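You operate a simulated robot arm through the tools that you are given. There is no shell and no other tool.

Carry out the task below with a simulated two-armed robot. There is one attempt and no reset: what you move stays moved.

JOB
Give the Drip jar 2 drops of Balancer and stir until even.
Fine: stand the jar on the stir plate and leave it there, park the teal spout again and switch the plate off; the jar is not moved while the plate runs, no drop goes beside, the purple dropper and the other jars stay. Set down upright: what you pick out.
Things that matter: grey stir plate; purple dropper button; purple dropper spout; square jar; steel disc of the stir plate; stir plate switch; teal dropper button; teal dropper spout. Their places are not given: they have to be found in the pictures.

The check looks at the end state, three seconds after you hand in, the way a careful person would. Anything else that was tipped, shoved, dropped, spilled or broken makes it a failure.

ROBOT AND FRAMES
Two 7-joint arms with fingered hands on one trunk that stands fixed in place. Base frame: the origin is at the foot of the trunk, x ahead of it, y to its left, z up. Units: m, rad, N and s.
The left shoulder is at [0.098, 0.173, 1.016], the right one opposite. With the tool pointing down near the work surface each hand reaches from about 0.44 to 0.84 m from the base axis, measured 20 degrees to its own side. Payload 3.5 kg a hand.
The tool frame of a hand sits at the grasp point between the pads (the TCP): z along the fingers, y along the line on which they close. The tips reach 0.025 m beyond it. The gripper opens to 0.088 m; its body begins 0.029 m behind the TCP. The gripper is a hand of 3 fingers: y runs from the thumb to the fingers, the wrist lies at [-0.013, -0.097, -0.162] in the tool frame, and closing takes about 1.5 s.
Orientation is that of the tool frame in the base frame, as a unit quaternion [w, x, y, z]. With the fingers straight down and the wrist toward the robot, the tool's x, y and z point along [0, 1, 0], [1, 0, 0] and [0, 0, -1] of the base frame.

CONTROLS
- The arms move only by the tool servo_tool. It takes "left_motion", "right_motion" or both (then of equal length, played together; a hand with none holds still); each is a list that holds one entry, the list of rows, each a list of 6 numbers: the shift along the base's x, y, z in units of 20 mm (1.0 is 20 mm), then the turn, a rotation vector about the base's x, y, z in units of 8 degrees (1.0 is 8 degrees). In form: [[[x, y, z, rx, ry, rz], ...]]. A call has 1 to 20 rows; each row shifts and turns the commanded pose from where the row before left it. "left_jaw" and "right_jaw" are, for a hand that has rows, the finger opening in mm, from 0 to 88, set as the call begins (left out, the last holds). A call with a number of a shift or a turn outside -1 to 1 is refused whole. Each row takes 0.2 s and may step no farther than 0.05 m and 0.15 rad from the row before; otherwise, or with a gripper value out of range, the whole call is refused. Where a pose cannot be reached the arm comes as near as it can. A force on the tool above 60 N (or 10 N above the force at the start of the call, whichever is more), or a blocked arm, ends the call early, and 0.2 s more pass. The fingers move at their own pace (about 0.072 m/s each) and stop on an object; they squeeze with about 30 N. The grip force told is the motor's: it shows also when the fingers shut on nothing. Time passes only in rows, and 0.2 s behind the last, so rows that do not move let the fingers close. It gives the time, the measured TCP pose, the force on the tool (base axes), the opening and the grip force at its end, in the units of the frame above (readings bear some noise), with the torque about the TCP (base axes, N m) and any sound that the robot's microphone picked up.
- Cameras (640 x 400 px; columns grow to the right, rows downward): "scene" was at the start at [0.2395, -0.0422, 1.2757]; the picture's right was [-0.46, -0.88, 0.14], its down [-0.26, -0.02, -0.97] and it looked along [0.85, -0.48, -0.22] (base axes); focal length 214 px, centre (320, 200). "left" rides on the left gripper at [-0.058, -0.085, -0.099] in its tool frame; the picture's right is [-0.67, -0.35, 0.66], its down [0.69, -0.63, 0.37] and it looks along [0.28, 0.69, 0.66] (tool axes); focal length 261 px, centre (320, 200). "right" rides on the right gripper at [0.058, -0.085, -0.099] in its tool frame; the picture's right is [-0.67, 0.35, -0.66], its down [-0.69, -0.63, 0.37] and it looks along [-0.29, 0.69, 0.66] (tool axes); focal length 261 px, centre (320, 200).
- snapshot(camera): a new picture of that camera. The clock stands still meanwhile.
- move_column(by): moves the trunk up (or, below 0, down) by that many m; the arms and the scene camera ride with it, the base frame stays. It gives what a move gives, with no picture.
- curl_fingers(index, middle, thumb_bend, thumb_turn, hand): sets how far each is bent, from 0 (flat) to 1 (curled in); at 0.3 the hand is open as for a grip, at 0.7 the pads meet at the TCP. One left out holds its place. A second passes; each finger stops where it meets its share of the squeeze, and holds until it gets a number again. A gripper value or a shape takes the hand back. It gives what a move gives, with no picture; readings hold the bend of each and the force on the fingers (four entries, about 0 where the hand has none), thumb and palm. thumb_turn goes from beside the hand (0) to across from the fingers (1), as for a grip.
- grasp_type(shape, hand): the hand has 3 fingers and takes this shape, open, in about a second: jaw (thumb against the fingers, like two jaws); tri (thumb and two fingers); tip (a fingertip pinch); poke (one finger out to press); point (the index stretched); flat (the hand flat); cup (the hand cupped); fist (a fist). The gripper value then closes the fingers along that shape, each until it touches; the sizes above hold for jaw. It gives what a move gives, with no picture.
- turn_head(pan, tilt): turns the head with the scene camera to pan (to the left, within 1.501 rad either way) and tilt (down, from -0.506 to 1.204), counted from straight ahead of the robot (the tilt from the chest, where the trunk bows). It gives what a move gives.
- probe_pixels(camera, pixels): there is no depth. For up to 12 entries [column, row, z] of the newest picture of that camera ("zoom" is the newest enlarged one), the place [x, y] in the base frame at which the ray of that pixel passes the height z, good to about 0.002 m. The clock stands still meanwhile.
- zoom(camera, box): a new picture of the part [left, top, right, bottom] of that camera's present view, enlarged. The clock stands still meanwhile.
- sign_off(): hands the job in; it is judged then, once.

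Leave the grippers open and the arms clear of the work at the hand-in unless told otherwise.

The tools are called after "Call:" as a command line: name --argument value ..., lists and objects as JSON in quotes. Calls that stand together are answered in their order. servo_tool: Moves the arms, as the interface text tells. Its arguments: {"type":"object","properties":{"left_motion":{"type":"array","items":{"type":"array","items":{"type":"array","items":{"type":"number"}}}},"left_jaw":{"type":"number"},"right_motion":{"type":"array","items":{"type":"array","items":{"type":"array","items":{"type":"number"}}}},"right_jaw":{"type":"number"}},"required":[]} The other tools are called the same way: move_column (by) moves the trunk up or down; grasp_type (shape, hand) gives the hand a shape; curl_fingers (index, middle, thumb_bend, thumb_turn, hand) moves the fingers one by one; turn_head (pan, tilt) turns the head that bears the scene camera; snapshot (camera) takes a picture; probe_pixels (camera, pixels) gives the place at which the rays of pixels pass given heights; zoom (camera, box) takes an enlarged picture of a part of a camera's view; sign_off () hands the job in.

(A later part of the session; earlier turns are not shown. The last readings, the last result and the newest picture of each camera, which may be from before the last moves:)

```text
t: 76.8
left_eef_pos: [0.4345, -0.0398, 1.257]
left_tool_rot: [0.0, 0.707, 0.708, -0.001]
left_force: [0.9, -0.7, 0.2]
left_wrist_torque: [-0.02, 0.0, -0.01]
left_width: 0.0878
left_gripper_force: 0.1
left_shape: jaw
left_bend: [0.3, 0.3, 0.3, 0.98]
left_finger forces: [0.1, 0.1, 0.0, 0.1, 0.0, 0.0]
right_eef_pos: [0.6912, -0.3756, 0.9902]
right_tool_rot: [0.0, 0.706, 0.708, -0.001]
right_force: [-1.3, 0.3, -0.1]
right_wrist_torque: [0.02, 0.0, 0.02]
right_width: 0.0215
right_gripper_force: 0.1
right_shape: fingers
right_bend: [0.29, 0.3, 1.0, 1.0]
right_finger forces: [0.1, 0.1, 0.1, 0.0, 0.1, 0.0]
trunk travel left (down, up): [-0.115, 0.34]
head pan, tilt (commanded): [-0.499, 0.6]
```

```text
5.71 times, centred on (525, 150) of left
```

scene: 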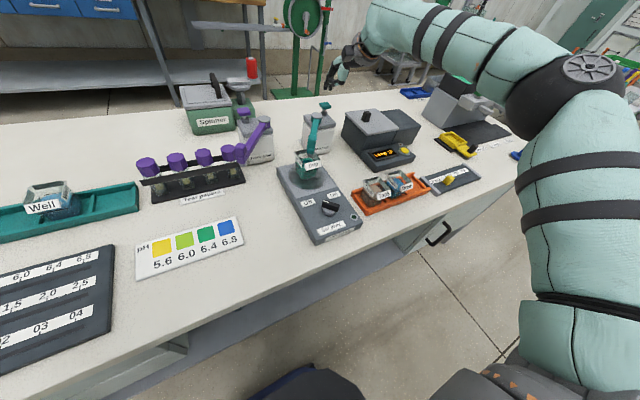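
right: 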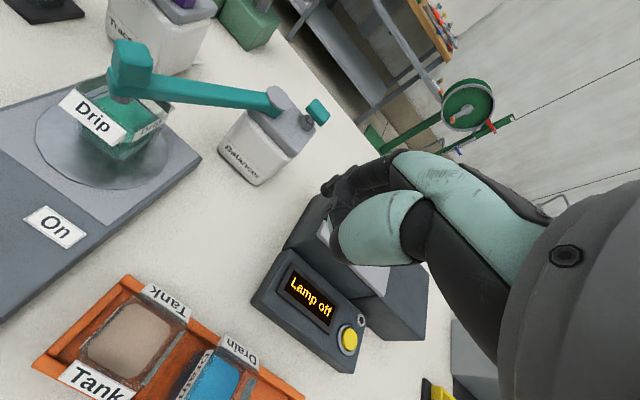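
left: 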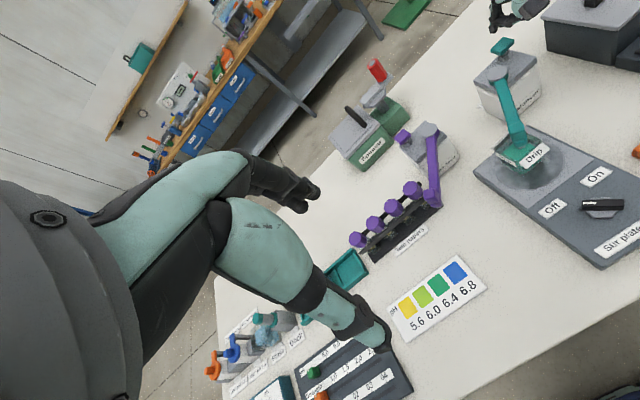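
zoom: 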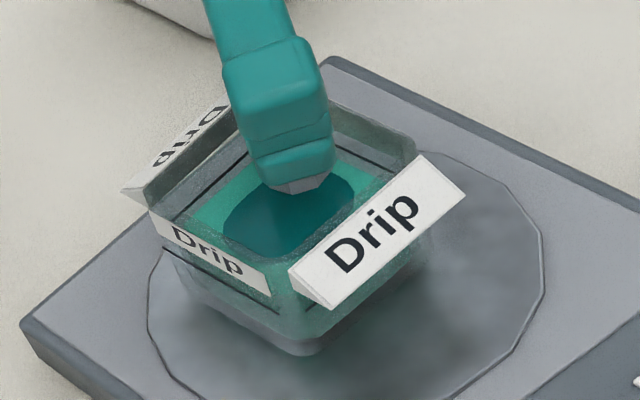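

Clean: no drops beside. Now to park the spout I'll push from its left side. I move the hand above the jar's left side (TCP ≈ (0.605,-0.215,1.03)) and form the poke shape there.

Call:
servo_tool --right_motion '[[[-0.3, 0.2, 0.5, 0, 0, 0], [-0.45, 0.6, 0.5, 0, 0, 0], [-0.45, 0.9, 0.5, 0, 0, 0], [-0.45, 0.9, 0.5, 0, 0, 0], [-0.45, 0.9, 0, 0, 0, 0], [-0.45, 0.9, 0, 0, 0, 0], [-0.45, 0.9, 0, 0, 0, 0], [-0.45, 0.9, 0, 0, 0, 0], [-0.45, 0.9, 0, 0, 0, 0], [-0.4, 0.93, 0, 0, 0, 0], [0, 0, 0, 0, 0, 0]]]'

Call:
grasp_type --shape "poke" --hand "right"

Call:
snapshot --camera "scene"

Call:
snapshot --camera "right"

```text
t: 79.2
left_eef_pos: [0.4335, -0.0399, 1.256]
left_tool_rot: [0.0, 0.706, 0.708, 0.0]
left_force: [0.7, -0.2, 0.3]
left_wrist_torque: [0.03, 0.01, 0.0]
left_width: 0.0875
left_gripper_force: 0.0
left_shape: jaw
left_bend: [0.3, 0.3, 0.3, 0.98]
left_finger forces: [0.0, 0.0, 0.0, 0.1, 0.0, 0.0]
right_eef_pos: [0.6033, -0.2135, 1.0327]
right_tool_rot: [0.0, 0.707, 0.708, 0.0]
right_force: [-0.4, -0.1, 0.2]
right_wrist_torque: [-0.02, 0.01, -0.01]
right_width: 0.0215
right_gripper_force: 0.0
right_shape: fingers
right_bend: [0.29, 0.3, 1.0, 1.0]
right_finger forces: [0.0, 0.1, 0.1, 0.1, 0.0, 0.1]
trunk travel left (down, up): [-0.115, 0.34]
head pan, tilt (commanded): [-0.499, 0.6]
```

```text
t: 80.1
left_eef_pos: [0.4336, -0.0382, 1.2565]
left_tool_rot: [0.0, 0.706, 0.708, -0.001]
left_force: [0.3, -0.4, -0.5]
left_wrist_torque: [-0.01, 0.0, 0.0]
left_width: 0.0876
left_gripper_force: 0.1
left_shape: jaw
left_bend: [0.3, 0.3, 0.3, 0.98]
left_finger forces: [0.1, 0.1, 0.0, 0.0, 0.0, 0.0]
right_eef_pos: [0.6036, -0.2141, 1.0318]
right_tool_rot: [-0.001, 0.707, 0.708, -0.001]
right_force: [0.1, -0.3, -0.2]
right_wrist_torque: [0.01, 0.01, 0.02]
right_width: 0.0
right_gripper_force: 0.0
right_shape: poke
right_bend: [0.7, 0.7, 1.0, 1.0]
right_finger forces: [0.1, 0.0, 0.0, 0.0, 0.0, 0.0]
trunk travel left (down, up): [-0.115, 0.34]
head pan, tilt (commanded): [-0.499, 0.6]
```

```text
taken
```

scene: 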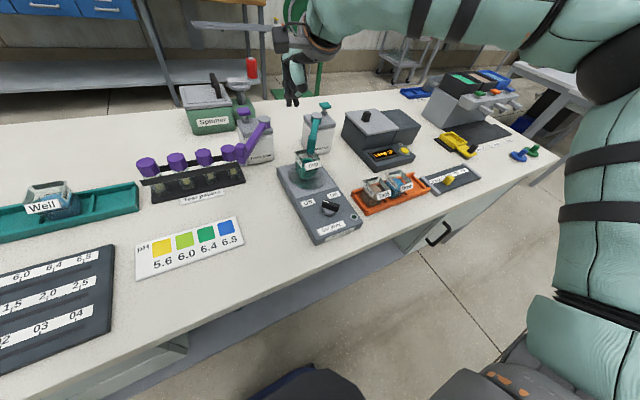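

```text
taken
```

right: 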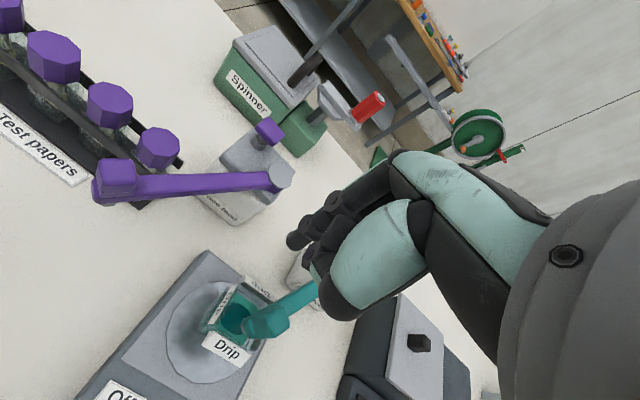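

I descend to TCP z≈0.936 on the left side of the block (≈12 mm gap), still 30 mm above the jar rim.

Call:
servo_tool --right_motion '[[[0, 0, -0.96, 0, 0, 0], [0, 0, -0.96, 0, 0, 0], [0, 0, -0.96, 0, 0, 0], [0, 0, -0.96, 0, 0, 0], [0, 0, -0.96, 0, 0, 0], [0, 0, 0, 0, 0, 0]]]'

Call:
zoom --camera "scene" --box '[270, 95, 350, 185]'

Call:
zoom --camera "right" --box '[200, 140, 400, 340]'

```text
t: 81.5
left_eef_pos: [0.4337, -0.0408, 1.2553]
left_tool_rot: [0.0, 0.706, 0.708, -0.001]
left_force: [-0.6, 0.2, -1.0]
left_wrist_torque: [0.02, -0.02, 0.04]
left_width: 0.0875
left_gripper_force: 0.0
left_shape: jaw
left_bend: [0.3, 0.3, 0.3, 0.98]
left_finger forces: [0.0, 0.0, 0.0, 0.0, 0.1, 0.1]
right_eef_pos: [0.6051, -0.2159, 0.9348]
right_tool_rot: [0.0, 0.707, 0.708, -0.001]
right_force: [0.7, -0.2, -0.4]
right_wrist_torque: [0.01, -0.03, 0.0]
right_width: 0.0
right_gripper_force: 0.0
right_shape: poke
right_bend: [0.7, 0.7, 1.0, 1.0]
right_finger forces: [0.1, 0.0, 0.0, 0.0, 0.1, 0.0]
trunk travel left (down, up): [-0.115, 0.34]
head pan, tilt (commanded): [-0.499, 0.6]
```

```text
4.44 times, centred on (310, 140) of scene
```

zoom: 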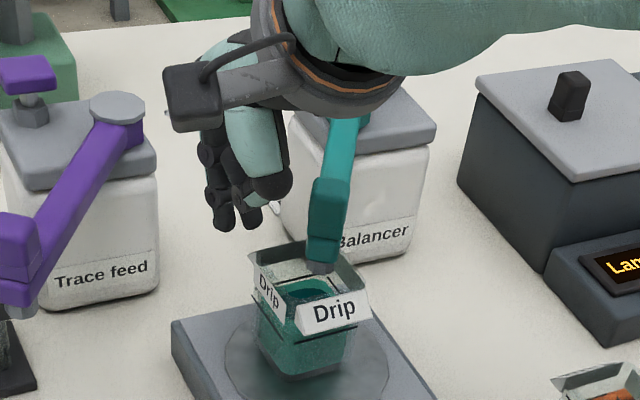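

```text
2.00 times, centred on (300, 240) of right
```

zoom: 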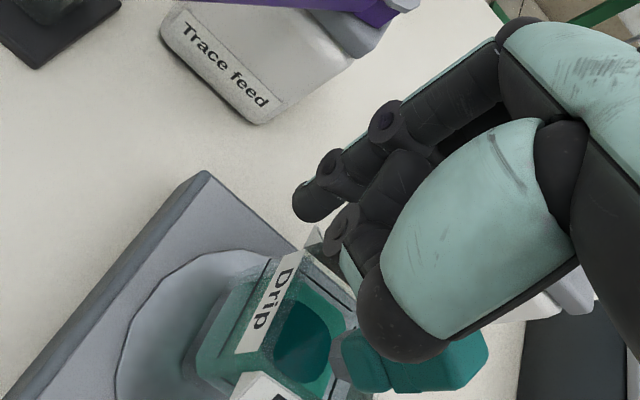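

The thumb is well above the block, fine. I touch the block from the left and push it back slowly to about half-way.

Call:
servo_tool --right_motion '[[[-0.1, -0.28, 0, 0, 0, 0], [-0.1, -0.28, 0, 0, 0, 0], [-0.11, -0.28, 0, 0, 0, 0], [-0.29, -0.45, 0, 0, 0, 0], [-0.29, -0.45, 0, 0, 0, 0], [-0.3, -0.45, 0, 0, 0, 0], [-0.16, -0.395, 0, 0, 0, 0], [-0.16, -0.395, 0, 0, 0, 0], [-0.16, -0.395, 0, 0, 0, 0], [0, 0, 0, 0, 0, 0]]]'

Call:
zoom --camera "scene" --box '[270, 95, 350, 185]'

Call:
zoom --camera "left" --box '[460, 20, 640, 170]'

```text
t: 83.7
left_eef_pos: [0.4344, -0.0385, 1.256]
left_tool_rot: [0.0, 0.706, 0.708, -0.001]
left_force: [0.0, -0.4, -1.1]
left_wrist_torque: [-0.01, 0.0, -0.01]
left_width: 0.0877
left_gripper_force: 0.0
left_shape: jaw
left_bend: [0.3, 0.3, 0.3, 0.98]
left_finger forces: [0.0, 0.1, 0.0, 0.1, 0.0, 0.1]
right_eef_pos: [0.5705, -0.2823, 0.9344]
right_tool_rot: [0.0, 0.706, 0.708, -0.001]
right_force: [-0.8, -0.3, 0.5]
right_wrist_torque: [0.0, 0.01, 0.0]
right_width: 0.0003
right_gripper_force: 0.0
right_shape: poke
right_bend: [0.7, 0.7, 1.0, 1.0]
right_finger forces: [0.0, 0.1, 0.0, 0.0, 0.0, 0.1]
trunk travel left (down, up): [-0.115, 0.34]
head pan, tilt (commanded): [-0.499, 0.6]
```

```text
4.44 times, centred on (310, 140) of scene
```

zoom: 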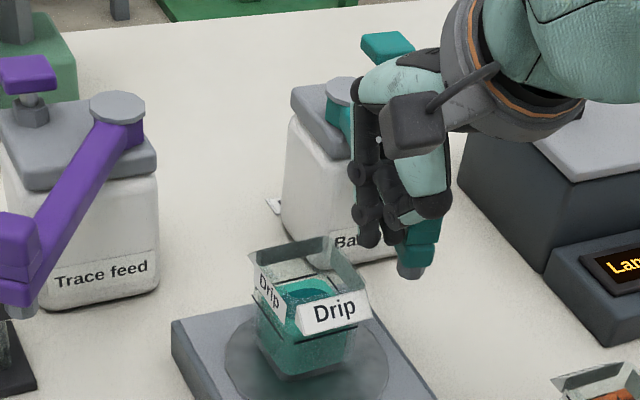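

```text
2.67 times, centred on (550, 95) of left
```

zoom: 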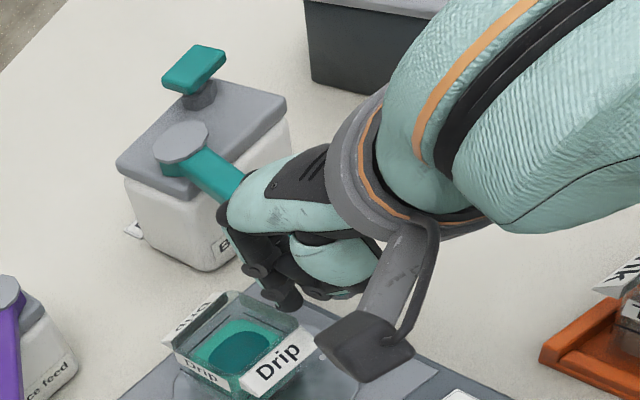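

The spout has left the jar cleanly. I push further to about θ=200° (parked was ≈209.8°).

Call:
servo_tool --right_motion '[[[-0.09, -0.415, 0, 0, 0, 0], [-0.09, -0.415, 0, 0, 0, 0], [-0.09, -0.415, 0, 0, 0, 0], [-0.015, -0.425, 0, 0, 0, 0], [-0.015, -0.425, 0, 0, 0, 0], [-0.015, -0.425, 0, 0, 0, 0], [0.058, -0.42, 0, 0, 0, 0], [0.058, -0.42, 0, 0, 0, 0], [0.058, -0.42, 0, 0, 0, 0], [0, 0, 0, 0, 0, 0]]]'

Call:
zoom --camera "scene" --box '[300, 95, 380, 155]'

Call:
zoom --camera "left" --box '[460, 20, 640, 140]'

Call:
snapshot --camera "right"

```text
t: 85.9
left_eef_pos: [0.4335, -0.0378, 1.2554]
left_tool_rot: [0.001, 0.706, 0.708, 0.0]
left_force: [0.4, -0.6, 0.2]
left_wrist_torque: [0.03, 0.01, -0.01]
left_width: 0.0876
left_gripper_force: 0.1
left_shape: jaw
left_bend: [0.3, 0.3, 0.3, 0.98]
left_finger forces: [0.0, 0.1, 0.0, 0.0, 0.0, 0.0]
right_eef_pos: [0.5685, -0.3573, 0.9345]
right_tool_rot: [0.0, 0.707, 0.708, -0.001]
right_force: [-0.3, -1.0, 0.3]
right_wrist_torque: [0.01, 0.01, -0.01]
right_width: 0.0003
right_gripper_force: 0.0
right_shape: poke
right_bend: [0.7, 0.7, 1.0, 1.0]
right_finger forces: [0.0, 0.1, 0.0, 0.0, 0.0, 0.0]
trunk travel left (down, up): [-0.115, 0.34]
head pan, tilt (commanded): [-0.499, 0.6]
```

```text
6.67 times, centred on (340, 125) of scene
```

zoom: 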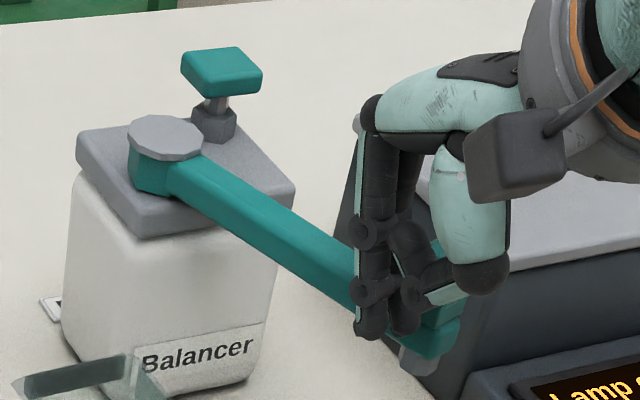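

```text
3.33 times, centred on (550, 80) of left
```

zoom: 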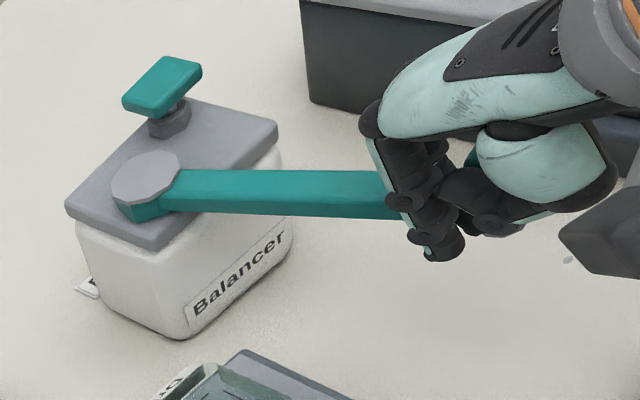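

```text
taken
```

right: 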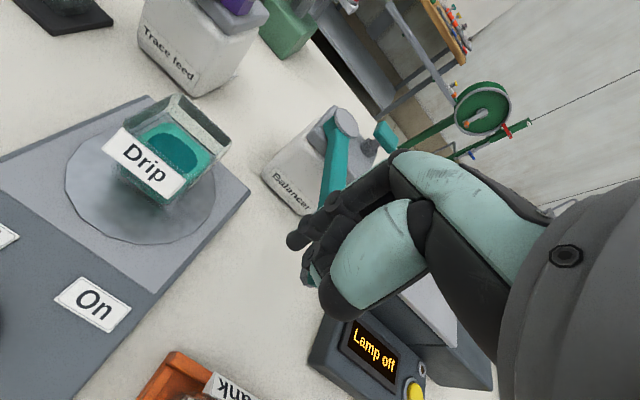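

Compared with the start picture, about 8–10° are missing. I push on slowly by ≈7°.

Call:
servo_tool --right_motion '[[[0.09, -0.29, 0, 0, 0, 0], [0.09, -0.29, 0, 0, 0, 0], [0.1, -0.29, 0, 0, 0, 0], [0, 0, 0, 0, 0, 0]]]'

Call:
zoom --camera "left" --box '[460, 20, 640, 140]'

Call:
zoom --camera "scene" --box '[295, 95, 375, 155]'

```text
t: 86.9
left_eef_pos: [0.4328, -0.0393, 1.2553]
left_tool_rot: [0.0, 0.707, 0.707, 0.0]
left_force: [-0.5, 0.9, 0.0]
left_wrist_torque: [0.0, 0.01, -0.03]
left_width: 0.0877
left_gripper_force: 0.1
left_shape: jaw
left_bend: [0.3, 0.3, 0.3, 0.98]
left_finger forces: [0.0, 0.0, 0.1, 0.0, 0.0, 0.1]
right_eef_pos: [0.5741, -0.3748, 0.9339]
right_tool_rot: [0.0, 0.707, 0.708, -0.001]
right_force: [0.4, -0.1, 0.4]
right_wrist_torque: [0.01, -0.01, 0.0]
right_width: 0.0
right_gripper_force: 0.0
right_shape: poke
right_bend: [0.7, 0.7, 1.0, 1.0]
right_finger forces: [0.1, 0.0, 0.0, 0.0, 0.0, 0.1]
trunk travel left (down, up): [-0.115, 0.34]
head pan, tilt (commanded): [-0.499, 0.6]
```

```text
3.33 times, centred on (550, 80) of left
```

zoom: 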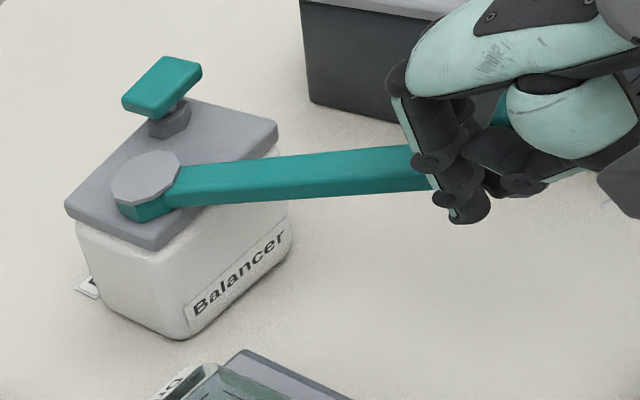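

```text
6.67 times, centred on (335, 125) of scene
```

zoom: 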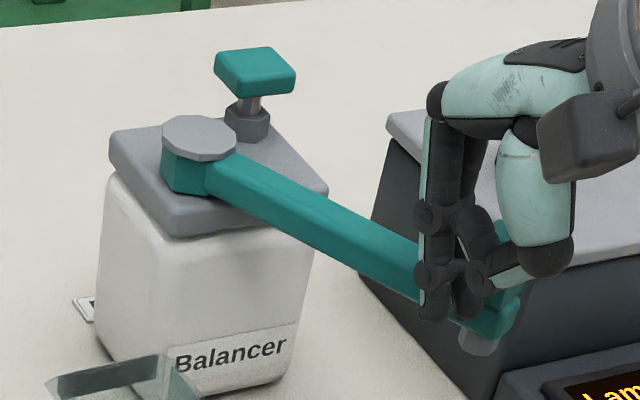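

Only ≈3° left. I push 6 mm more, then back off and measure.

Call:
servo_tool --right_motion '[[[0.05, -0.15, 0, 0, 0, 0], [0.05, -0.15, 0, 0, 0, 0], [0, 0, 0, 0, 0, 0]]]'

Call:
zoom --camera "left" --box '[460, 20, 640, 140]'

Call:
zoom --camera "scene" --box '[295, 95, 375, 155]'

```text
t: 87.7
left_eef_pos: [0.4337, -0.0393, 1.2555]
left_tool_rot: [0.0, 0.706, 0.708, 0.0]
left_force: [-0.3, -0.3, 0.4]
left_wrist_torque: [0.0, -0.03, -0.04]
left_width: 0.0878
left_gripper_force: 0.1
left_shape: jaw
left_bend: [0.3, 0.3, 0.3, 0.98]
left_finger forces: [0.1, 0.1, 0.0, 0.0, 0.0, 0.0]
right_eef_pos: [0.5771, -0.3813, 0.9344]
right_tool_rot: [0.0, 0.706, 0.708, -0.001]
right_force: [-0.1, 0.7, 0.6]
right_wrist_torque: [-0.01, 0.02, 0.02]
right_width: 0.0
right_gripper_force: 0.1
right_shape: poke
right_bend: [0.7, 0.7, 1.0, 1.0]
right_finger forces: [0.0, 0.1, 0.0, 0.1, 0.1, 0.1]
trunk travel left (down, up): [-0.115, 0.34]
head pan, tilt (commanded): [-0.499, 0.6]
```

```text
3.33 times, centred on (550, 80) of left
```

zoom: 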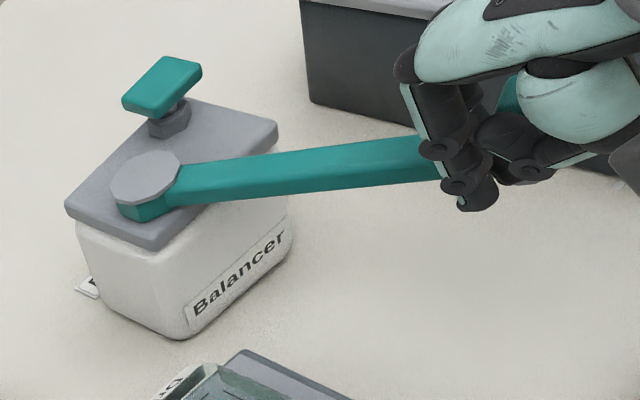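

```text
6.67 times, centred on (335, 125) of scene
```

zoom: 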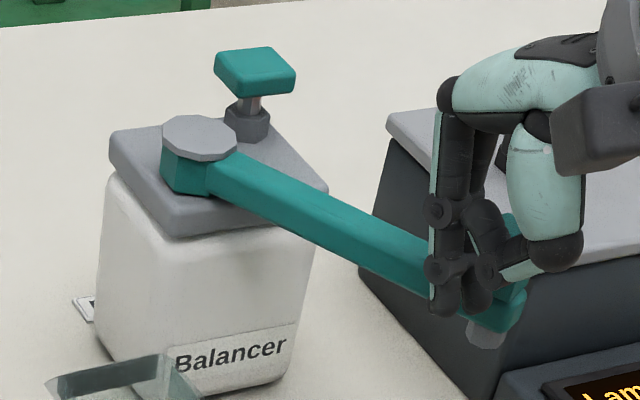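

Nozzle now at zoom (486,335) versus (487,338) at the start: parked. I back the fingers off to the left, rise and verify.

Call:
servo_tool --right_motion '[[[-0.1, 0.3, 0, 0, 0, 0], [-0.1, 0.4, 0, 0, 0, 0], [0, 0, 0.8, 0, 0, 0], [0, 0, 1, 0, 0, 0], [0, 0, 1, 0, 0, 0], [0, 0, 1, 0, 0, 0], [-0.5, 0, 1, 0, 0, 0], [-1, 0, 0, 0, 0, 0], [-1, 0, 0, 0, 0, 0], [0, 0, 0, 0, 0, 0]]]'

Call:
snapshot --camera "scene"

Call:
zoom --camera "left" --box '[460, 20, 640, 140]'

Call:
zoom --camera "scene" --box '[295, 95, 375, 155]'

```text
t: 89.9
left_eef_pos: [0.4346, -0.0397, 1.2557]
left_tool_rot: [0.001, 0.707, 0.707, 0.0]
left_force: [-0.2, 0.7, 0.7]
left_wrist_torque: [0.02, 0.02, 0.02]
left_width: 0.0878
left_gripper_force: 0.0
left_shape: jaw
left_bend: [0.3, 0.3, 0.3, 0.98]
left_finger forces: [0.0, 0.0, 0.0, 0.0, 0.0, 0.0]
right_eef_pos: [0.5215, -0.3676, 1.0321]
right_tool_rot: [0.0, 0.707, 0.708, -0.001]
right_force: [-0.5, 0.1, -0.5]
right_wrist_torque: [0.0, 0.03, 0.0]
right_width: 0.0
right_gripper_force: 0.1
right_shape: poke
right_bend: [0.7, 0.7, 1.0, 1.0]
right_finger forces: [0.1, 0.0, 0.0, 0.0, 0.0, 0.0]
trunk travel left (down, up): [-0.115, 0.34]
head pan, tilt (commanded): [-0.499, 0.6]
```

```text
taken
```

scene: 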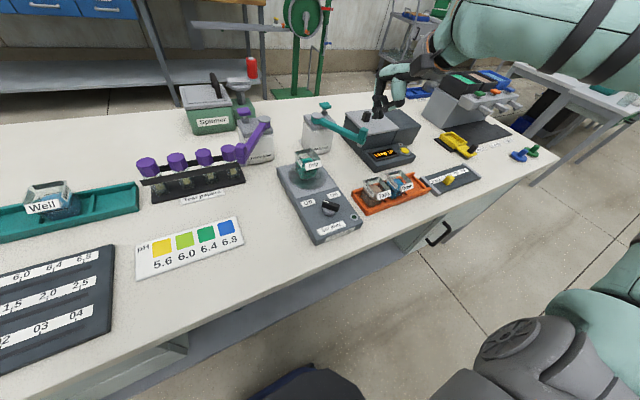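

```text
3.33 times, centred on (550, 80) of left
```

zoom: 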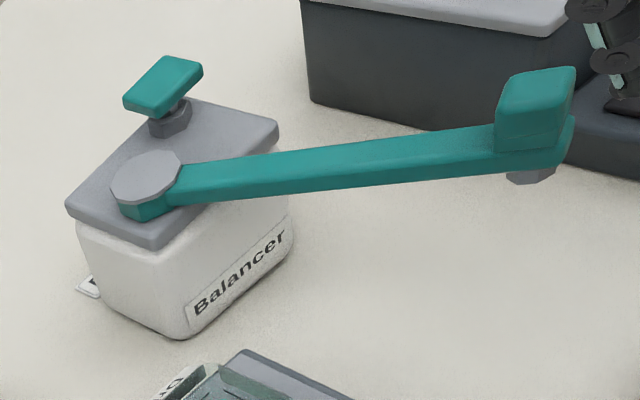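

```text
6.67 times, centred on (335, 125) of scene
```

zoom: 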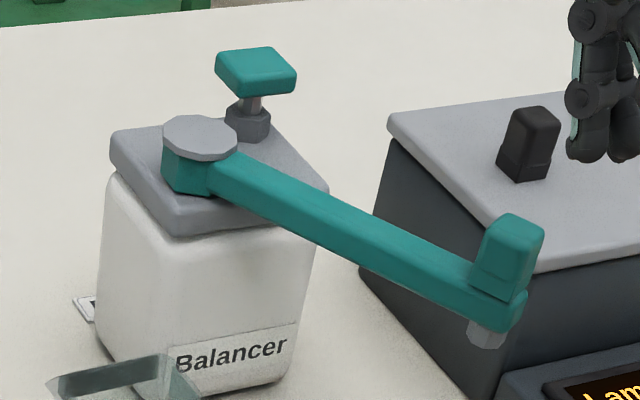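

The spout is back within about 1° of its start position, the bottle unmoved. Next the switch: bar centre K≈(0.464,-0.259), top z≈0.841. I'll push its pointer end clockwise with the fingertips. First move to above the left side of the bar: TCP (0.4605,-0.215,0.95).

Call:
servo_tool --right_motion '[[[-0.38, 0.954, -0.5, 0, 0, 0], [-0.38, 0.954, -0.5, 0, 0, 0], [-0.38, 0.954, -0.5, 0, 0, 0], [-0.38, 0.954, -0.5, 0, 0, 0], [-0.38, 0.954, -0.5, 0, 0, 0], [-0.38, 0.954, -0.5, 0, 0, 0], [-0.38, 0.954, -0.5, 0, 0, 0], [-0.38, 0.954, -0.5, 0, 0, 0], [0, 0, 0, 0, 0, 0]]]'

Call:
turn_head --pan -0.5 --tilt 0.85

Call:
snapshot --camera "scene"

Call:
snapshot --camera "right"

Call:
snapshot --camera "left"

```text
t: 91.9
left_eef_pos: [0.4346, -0.0393, 1.2568]
left_tool_rot: [0.001, 0.706, 0.708, 0.0]
left_force: [-0.5, 0.5, -0.1]
left_wrist_torque: [0.05, -0.02, 0.04]
left_width: 0.0873
left_gripper_force: 0.1
left_shape: jaw
left_bend: [0.3, 0.3, 0.3, 0.98]
left_finger forces: [0.0, 0.0, 0.0, 0.0, 0.0, 0.0]
right_eef_pos: [0.4612, -0.2154, 0.9502]
right_tool_rot: [0.0, 0.706, 0.708, -0.001]
right_force: [0.3, 0.6, -0.2]
right_wrist_torque: [0.01, 0.03, -0.02]
right_width: 0.0
right_gripper_force: 0.0
right_shape: poke
right_bend: [0.7, 0.7, 1.0, 1.0]
right_finger forces: [0.0, 0.0, 0.0, 0.0, 0.0, 0.1]
trunk travel left (down, up): [-0.115, 0.34]
head pan, tilt (commanded): [-0.499, 0.6]
```

```text
t: 92.7
left_eef_pos: [0.4334, -0.0396, 1.2561]
left_tool_rot: [0.0, 0.707, 0.708, 0.0]
left_force: [-0.2, -0.4, 1.1]
left_wrist_torque: [-0.01, 0.04, 0.03]
left_width: 0.0877
left_gripper_force: 0.0
left_shape: jaw
left_bend: [0.3, 0.3, 0.3, 0.98]
left_finger forces: [0.0, 0.0, 0.1, 0.0, 0.0, 0.1]
right_eef_pos: [0.462, -0.2147, 0.9514]
right_tool_rot: [-0.001, 0.706, 0.708, -0.001]
right_force: [1.3, 0.0, 0.7]
right_wrist_torque: [0.02, 0.03, 0.04]
right_width: 0.0002
right_gripper_force: 0.1
right_shape: poke
right_bend: [0.7, 0.7, 1.0, 1.0]
right_finger forces: [0.1, 0.0, 0.0, 0.1, 0.0, 0.0]
trunk travel left (down, up): [-0.115, 0.34]
head pan, tilt (commanded): [-0.499, 0.85]
```

```text
taken
```

scene: 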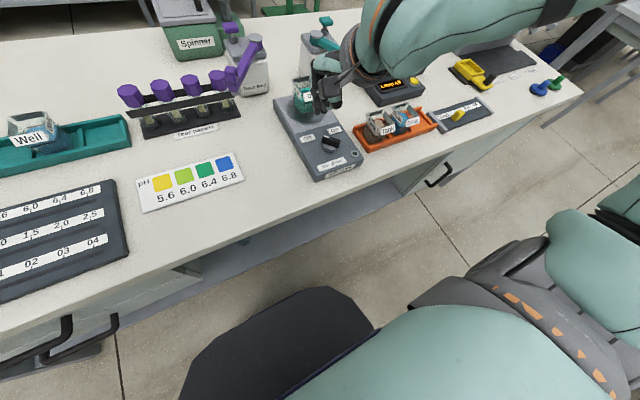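

```text
taken
```

right: 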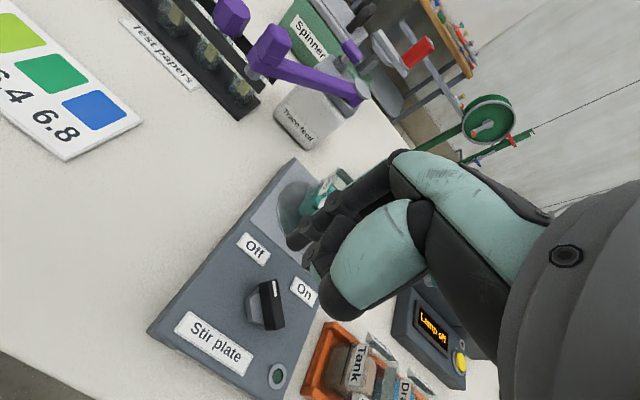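

```text
taken
```

left: 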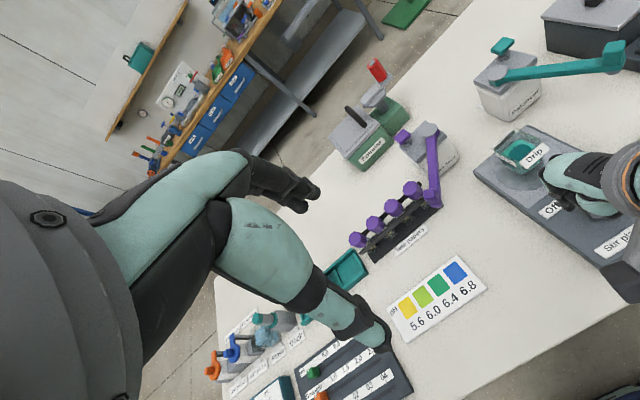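

Good closer views. I zoom on the switch in the right and scene cameras to refine its geometry.

Call:
zoom --camera "right" --box '[225, 260, 305, 345]'

Call:
zoom --camera "scene" --box '[295, 110, 375, 180]'

```text
4.71 times, centred on (265, 302) of right
```

zoom: 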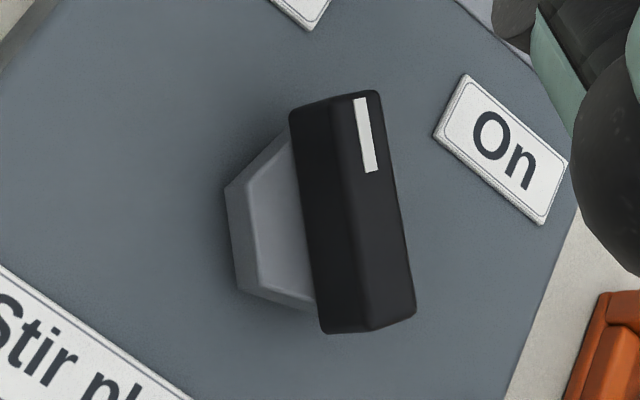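

```text
5.71 times, centred on (335, 145) of scene
```

zoom: 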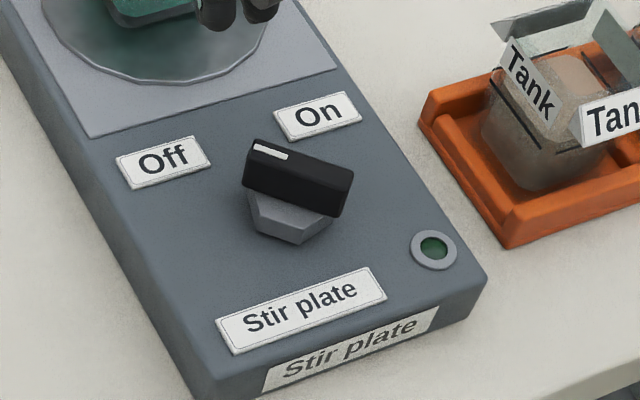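

Probing the bar's top ends: pointer end (right (274.55,280.1), scene (323.8,135.4)) and tail end (right (280.3,327), scene (339.9,143.2)).

Call:
probe_pixels --camera "right" --pixels '[[274.55, 280.1, 0.835], [274.55, 280.1, 0.845], [280.3, 327.05, 0.835], [280.3, 327.05, 0.845], [266, 284, 0.82], [262, 302, 0.815]]'

Call:
probe_pixels --camera "scene" --pixels '[[323.8, 135.4, 0.835], [323.8, 135.4, 0.845], [339.9, 143.2, 0.835], [339.9, 143.2, 0.845]]'

```text
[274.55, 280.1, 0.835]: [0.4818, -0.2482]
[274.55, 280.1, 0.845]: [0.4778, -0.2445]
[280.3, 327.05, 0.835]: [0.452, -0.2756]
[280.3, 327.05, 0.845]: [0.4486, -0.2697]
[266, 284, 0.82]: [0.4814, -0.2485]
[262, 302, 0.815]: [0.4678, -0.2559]
```

```text
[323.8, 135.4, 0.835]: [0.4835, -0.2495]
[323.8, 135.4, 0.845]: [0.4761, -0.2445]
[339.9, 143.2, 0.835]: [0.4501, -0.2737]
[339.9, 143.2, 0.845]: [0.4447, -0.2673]
```

Centre K≈(0.4645,-0.2597), bar 41 × 9 mm. I descend on its left side to TCP z≈0.853 (tips ≈0.828, below the bar's top, above the plate).

Call:
servo_tool --right_motion '[[[0, 0, -0.98, 0, 0, 0], [0, 0, -0.98, 0, 0, 0], [0, 0, -0.98, 0, 0, 0], [0, 0, -0.98, 0, 0, 0], [0, 0, -0.6, 0, 0, 0], [0, 0, -0.35, 0, 0, 0], [0, 0, 0, 0, 0, 0]]]'

Call:
zoom --camera "scene" --box '[285, 90, 375, 180]'

Call:
zoom --camera "right" --box '[225, 170, 400, 345]'

Call:
zoom --camera "left" --box '[500, 120, 640, 270]'

```text
t: 94.3
left_eef_pos: [0.4341, -0.0391, 1.2562]
left_tool_rot: [0.001, 0.707, 0.708, -0.001]
left_force: [-0.6, -0.3, -0.1]
left_wrist_torque: [-0.02, -0.02, -0.01]
left_width: 0.0881
left_gripper_force: 0.0
left_shape: jaw
left_bend: [0.3, 0.3, 0.3, 0.98]
left_finger forces: [0.0, 0.0, 0.0, 0.0, 0.0, 0.1]
right_eef_pos: [0.4606, -0.214, 0.8543]
right_tool_rot: [0.001, 0.707, 0.707, -0.001]
right_force: [0.2, -0.4, 0.1]
right_wrist_torque: [0.01, 0.01, 0.0]
right_width: 0.0
right_gripper_force: 0.1
right_shape: poke
right_bend: [0.7, 0.7, 1.0, 1.0]
right_finger forces: [0.0, 0.0, 0.0, 0.1, 0.0, 0.0]
trunk travel left (down, up): [-0.115, 0.34]
head pan, tilt (commanded): [-0.499, 0.85]
```

```text
4.44 times, centred on (330, 135) of scene
```

zoom: 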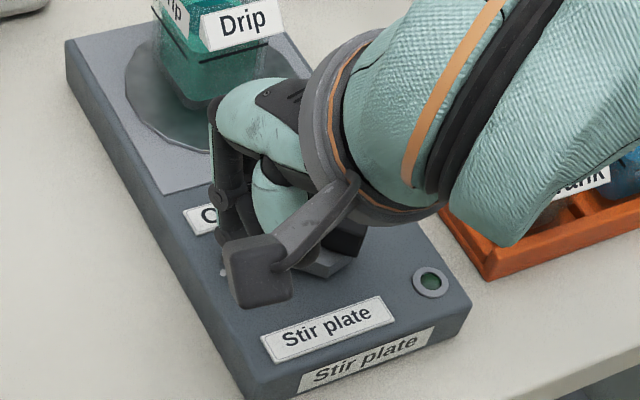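

```text
2.29 times, centred on (312, 258) of right
```

zoom: 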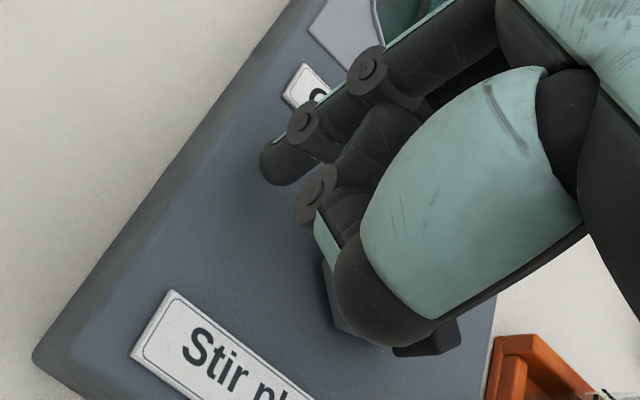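

```text
2.67 times, centred on (570, 195) of left
```

zoom: 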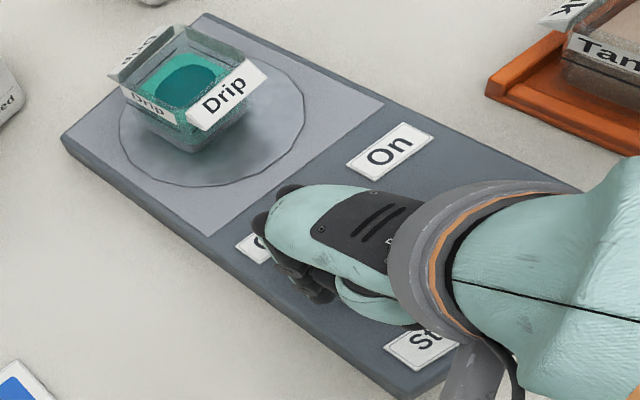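

Position is good. I push the pointer end along its arc to about half way, watching forces.

Call:
servo_tool --right_motion '[[[0.12, -0.35, 0, 0, 0, 0], [0.12, -0.35, 0, 0, 0, 0], [0.27, -0.06, 0, 0, 0, 0], [0.25, -0.13, 0, 0, 0, 0], [0.2, -0.18, 0, 0, 0, 0], [0, 0, 0, 0, 0, 0]]]'

Call:
zoom --camera "scene" --box '[285, 90, 375, 180]'

Call:
zoom --camera "right" --box '[225, 170, 400, 345]'

```text
t: 95.7
left_eef_pos: [0.433, -0.0392, 1.257]
left_tool_rot: [0.001, 0.707, 0.707, -0.001]
left_force: [1.1, 0.5, -0.1]
left_wrist_torque: [0.02, 0.0, 0.0]
left_width: 0.0874
left_gripper_force: 0.1
left_shape: jaw
left_bend: [0.3, 0.3, 0.3, 0.98]
left_finger forces: [0.0, 0.0, 0.1, 0.0, 0.1, 0.0]
right_eef_pos: [0.479, -0.2363, 0.8541]
right_tool_rot: [0.001, 0.707, 0.707, -0.002]
right_force: [-1.8, 0.6, 0.2]
right_wrist_torque: [0.03, 0.01, -0.02]
right_width: 0.0004
right_gripper_force: 0.1
right_shape: poke
right_bend: [0.7, 0.7, 1.0, 1.0]
right_finger forces: [0.0, 1.2, 0.0, 0.1, 0.0, 0.0]
trunk travel left (down, up): [-0.115, 0.34]
head pan, tilt (commanded): [-0.499, 0.85]
```

```text
4.44 times, centred on (330, 135) of scene
```

zoom: 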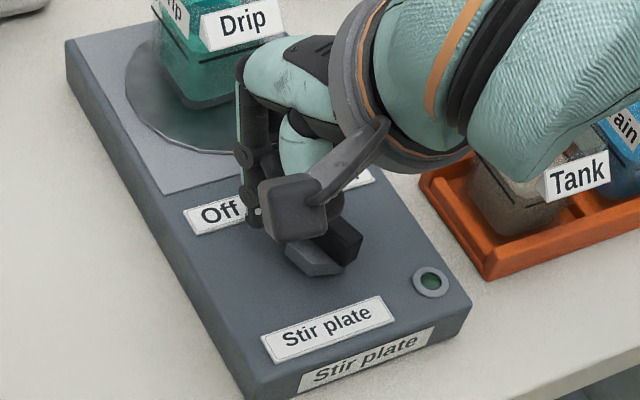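

```text
2.29 times, centred on (312, 258) of right
```

zoom: 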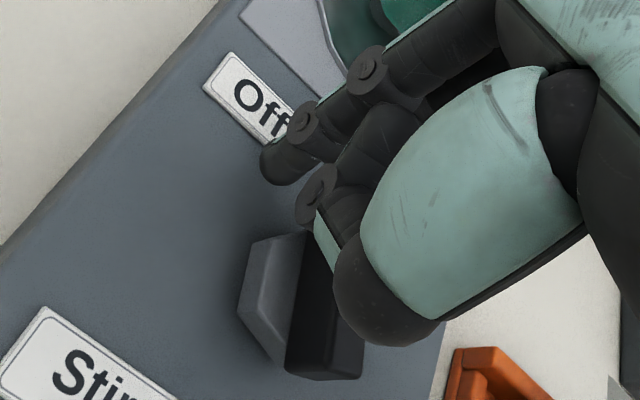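

The bar has begun to turn (≈10–15°), light force 1.2 N. I continue: mainly −y at the pointer end.

Call:
servo_tool --right_motion '[[[0.1, -0.2, 0, 0, 0, 0], [0.08, -0.22, 0, 0, 0, 0], [0.05, -0.25, 0, 0, 0, 0], [0, 0, 0, 0, 0, 0]]]'

Call:
zoom --camera "scene" --box '[285, 90, 375, 180]'

Call:
zoom --camera "right" --box '[225, 170, 400, 345]'

```text
t: 96.7
left_eef_pos: [0.4341, -0.0392, 1.2557]
left_tool_rot: [0.001, 0.707, 0.707, 0.0]
left_force: [-0.6, 0.2, -0.1]
left_wrist_torque: [0.01, -0.01, 0.0]
left_width: 0.0876
left_gripper_force: 0.1
left_shape: jaw
left_bend: [0.3, 0.3, 0.3, 0.98]
left_finger forces: [0.0, 0.0, 0.1, 0.0, 0.0, 0.0]
right_eef_pos: [0.4854, -0.2496, 0.8541]
right_tool_rot: [0.0, 0.706, 0.708, -0.001]
right_force: [-1.0, 1.9, -0.1]
right_wrist_torque: [0.02, 0.0, 0.03]
right_width: 0.0002
right_gripper_force: 0.0
right_shape: poke
right_bend: [0.7, 0.7, 1.0, 1.0]
right_finger forces: [0.0, 1.6, 0.0, 0.1, 0.0, 0.1]
trunk travel left (down, up): [-0.115, 0.34]
head pan, tilt (commanded): [-0.499, 0.85]
```

```text
4.44 times, centred on (330, 135) of scene
```

zoom: 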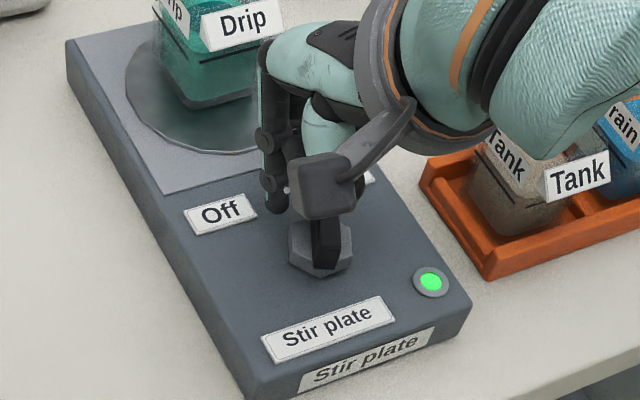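

```text
2.29 times, centred on (312, 258) of right
```

zoom: 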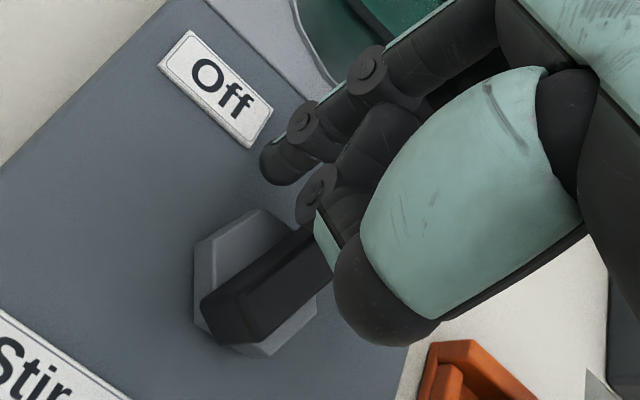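

The indicator lamp glows green: the plate runs. I nudge the bar on a little toward the On mark, so it is clearly On.

Call:
servo_tool --right_motion '[[[0, -0.28, 0, 0, 0, 0], [-0.05, -0.28, 0, 0, 0, 0], [-0.1, -0.25, 0, 0, 0, 0], [0, 0, 0, 0, 0, 0]]]'

Call:
zoom --camera "scene" --box '[285, 90, 375, 180]'

Call:
zoom --camera "left" --box '[480, 110, 570, 185]'

```text
t: 97.7
left_eef_pos: [0.4355, -0.0385, 1.2552]
left_tool_rot: [0.001, 0.707, 0.707, -0.002]
left_force: [-0.8, 0.3, 1.0]
left_wrist_torque: [0.0, 0.03, 0.01]
left_width: 0.0876
left_gripper_force: 0.1
left_shape: jaw
left_bend: [0.3, 0.3, 0.3, 0.98]
left_finger forces: [0.0, 0.0, 0.1, 0.1, 0.0, 0.0]
right_eef_pos: [0.4834, -0.2665, 0.8526]
right_tool_rot: [0.003, 0.709, 0.705, -0.003]
right_force: [9.5, -3.4, 0.1]
right_wrist_torque: [-0.06, -0.2, 0.05]
right_width: 0.0
right_gripper_force: 0.0
right_shape: poke
right_bend: [0.7, 0.7, 1.0, 1.0]
right_finger forces: [0.0, 9.3, 0.1, 0.1, 0.1, 0.1]
trunk travel left (down, up): [-0.115, 0.34]
head pan, tilt (commanded): [-0.499, 0.85]
```

```text
4.44 times, centred on (330, 135) of scene
```

zoom: 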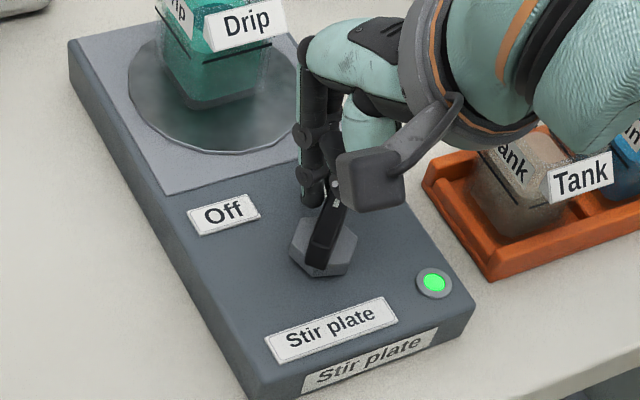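

```text
5.33 times, centred on (525, 148) of left
```

zoom: 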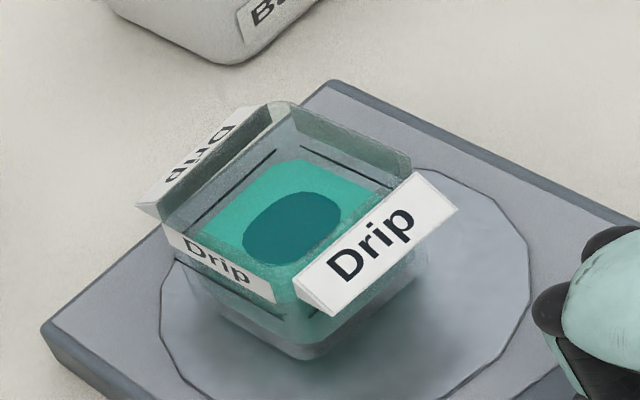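

The force rose to 9.5 N in x: the finger slid round onto the bar's end. The lamp stays green. I back off forward (+x, −y direction of the reaction) by 6 mm and then rise.

Call:
servo_tool --right_motion '[[[0.2, -0.05, 0, 0, 0, 0], [0.2, -0.05, 0, 0, 0, 0], [0, 0, 0.3, 0, 0, 0], [0, 0, 0.6, 0, 0, 0], [0, 0, 1, 0, 0, 0], [0, 0, 1, 0, 0, 0], [0, 0, 0, 0, 0, 0]]]'

Call:
snapshot --camera "scene"

Call:
snapshot --camera "left"

Call:
zoom --camera "scene" --box '[265, 70, 375, 180]'

```text
t: 99.3
left_eef_pos: [0.4336, -0.0401, 1.2553]
left_tool_rot: [0.0, 0.707, 0.708, 0.0]
left_force: [-1.3, -0.1, 0.7]
left_wrist_torque: [-0.04, 0.04, -0.03]
left_width: 0.0875
left_gripper_force: 0.0
left_shape: jaw
left_bend: [0.3, 0.3, 0.3, 0.98]
left_finger forces: [0.0, 0.0, 0.0, 0.0, 0.0, 0.1]
right_eef_pos: [0.4896, -0.2679, 0.9118]
right_tool_rot: [0.0, 0.706, 0.708, -0.002]
right_force: [0.6, -0.5, 0.4]
right_wrist_torque: [-0.03, -0.03, -0.02]
right_width: 0.0
right_gripper_force: 0.1
right_shape: poke
right_bend: [0.7, 0.7, 1.0, 1.0]
right_finger forces: [0.0, 0.1, 0.0, 0.0, 0.0, 0.0]
trunk travel left (down, up): [-0.115, 0.34]
head pan, tilt (commanded): [-0.499, 0.85]
```

```text
taken
```

scene: 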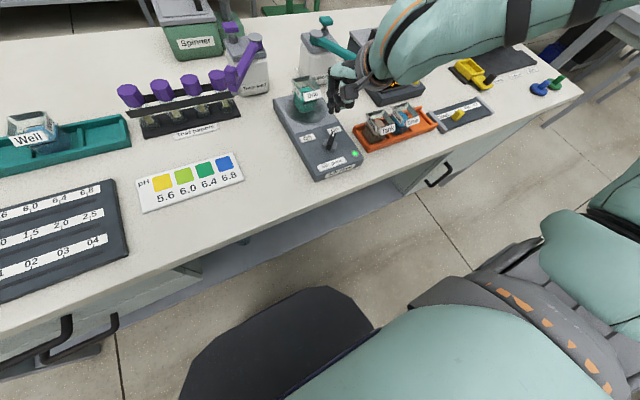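

```text
taken
```

left: 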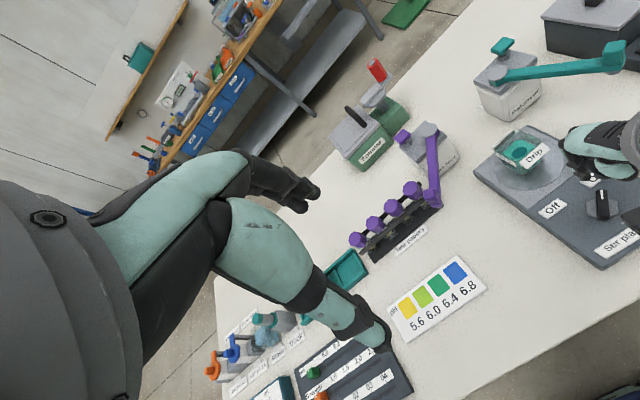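

```text
3.64 times, centred on (320, 125) of scene
```

zoom: 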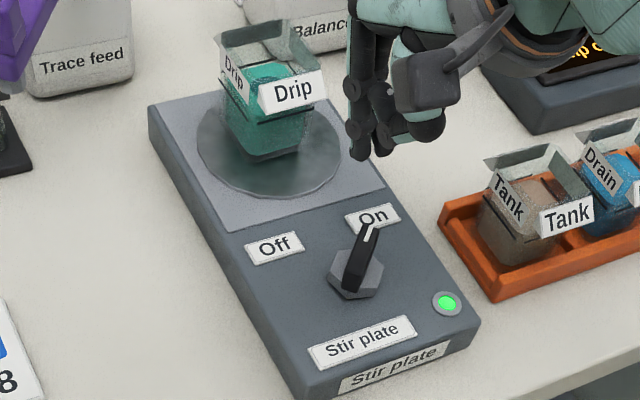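

The switch points at "On", lamp green, and plate and jar are where they were. I raise the hand a bit more out of the way and wait while watching the jar.

Call:
servo_tool --right_motion '[[[-0.5, -0.5, 1, 0, 0, 0], [-0.5, -0.5, 1, 0, 0, 0], [-0.5, -0.5, 1, 0, 0, 0], [-0.5, -0.5, 0.5, 0, 0, 0], [0, 0, 0, 0, 0, 0], [0, 0, 0, 0, 0, 0], [0, 0, 0, 0, 0, 0], [0, 0, 0, 0, 0, 0], [0, 0, 0, 0, 0, 0], [0, 0, 0, 0, 0, 0]]]'

Call:
zoom --camera "scene" --box '[275, 65, 345, 125]'

Call:
zoom --camera "left" --box '[480, 110, 570, 185]'

```text
t: 101.5
left_eef_pos: [0.4343, -0.0393, 1.2558]
left_tool_rot: [-0.001, 0.706, 0.708, 0.0]
left_force: [-0.1, -0.2, -0.4]
left_wrist_torque: [-0.04, -0.02, 0.01]
left_width: 0.0877
left_gripper_force: 0.1
left_shape: jaw
left_bend: [0.3, 0.3, 0.3, 0.98]
left_finger forces: [0.0, 0.1, 0.1, 0.0, 0.0, 0.0]
right_eef_pos: [0.4488, -0.3081, 0.9817]
right_tool_rot: [0.0, 0.707, 0.708, -0.001]
right_force: [0.0, 0.1, 1.1]
right_wrist_torque: [-0.05, -0.02, -0.02]
right_width: 0.0
right_gripper_force: 0.1
right_shape: poke
right_bend: [0.7, 0.7, 1.0, 1.0]
right_finger forces: [0.1, 0.0, 0.0, 0.0, 0.0, 0.0]
trunk travel left (down, up): [-0.115, 0.34]
head pan, tilt (commanded): [-0.499, 0.85]
```

```text
6.67 times, centred on (310, 95) of scene
```

zoom: 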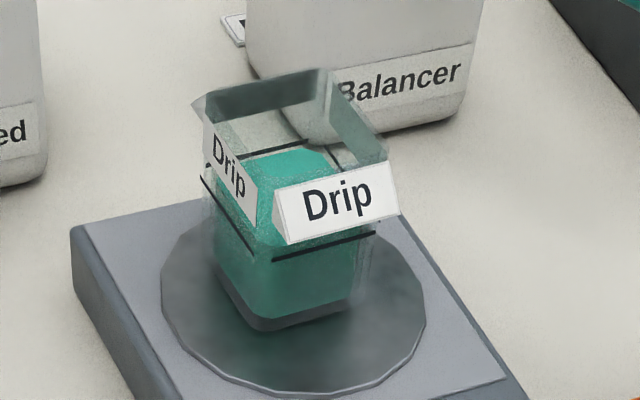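

```text
5.33 times, centred on (525, 148) of left
```

zoom: 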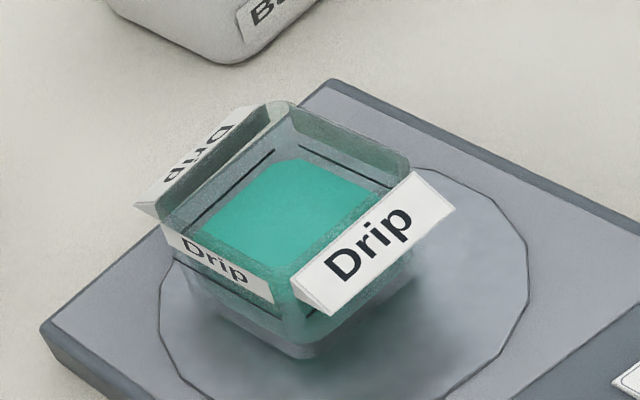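

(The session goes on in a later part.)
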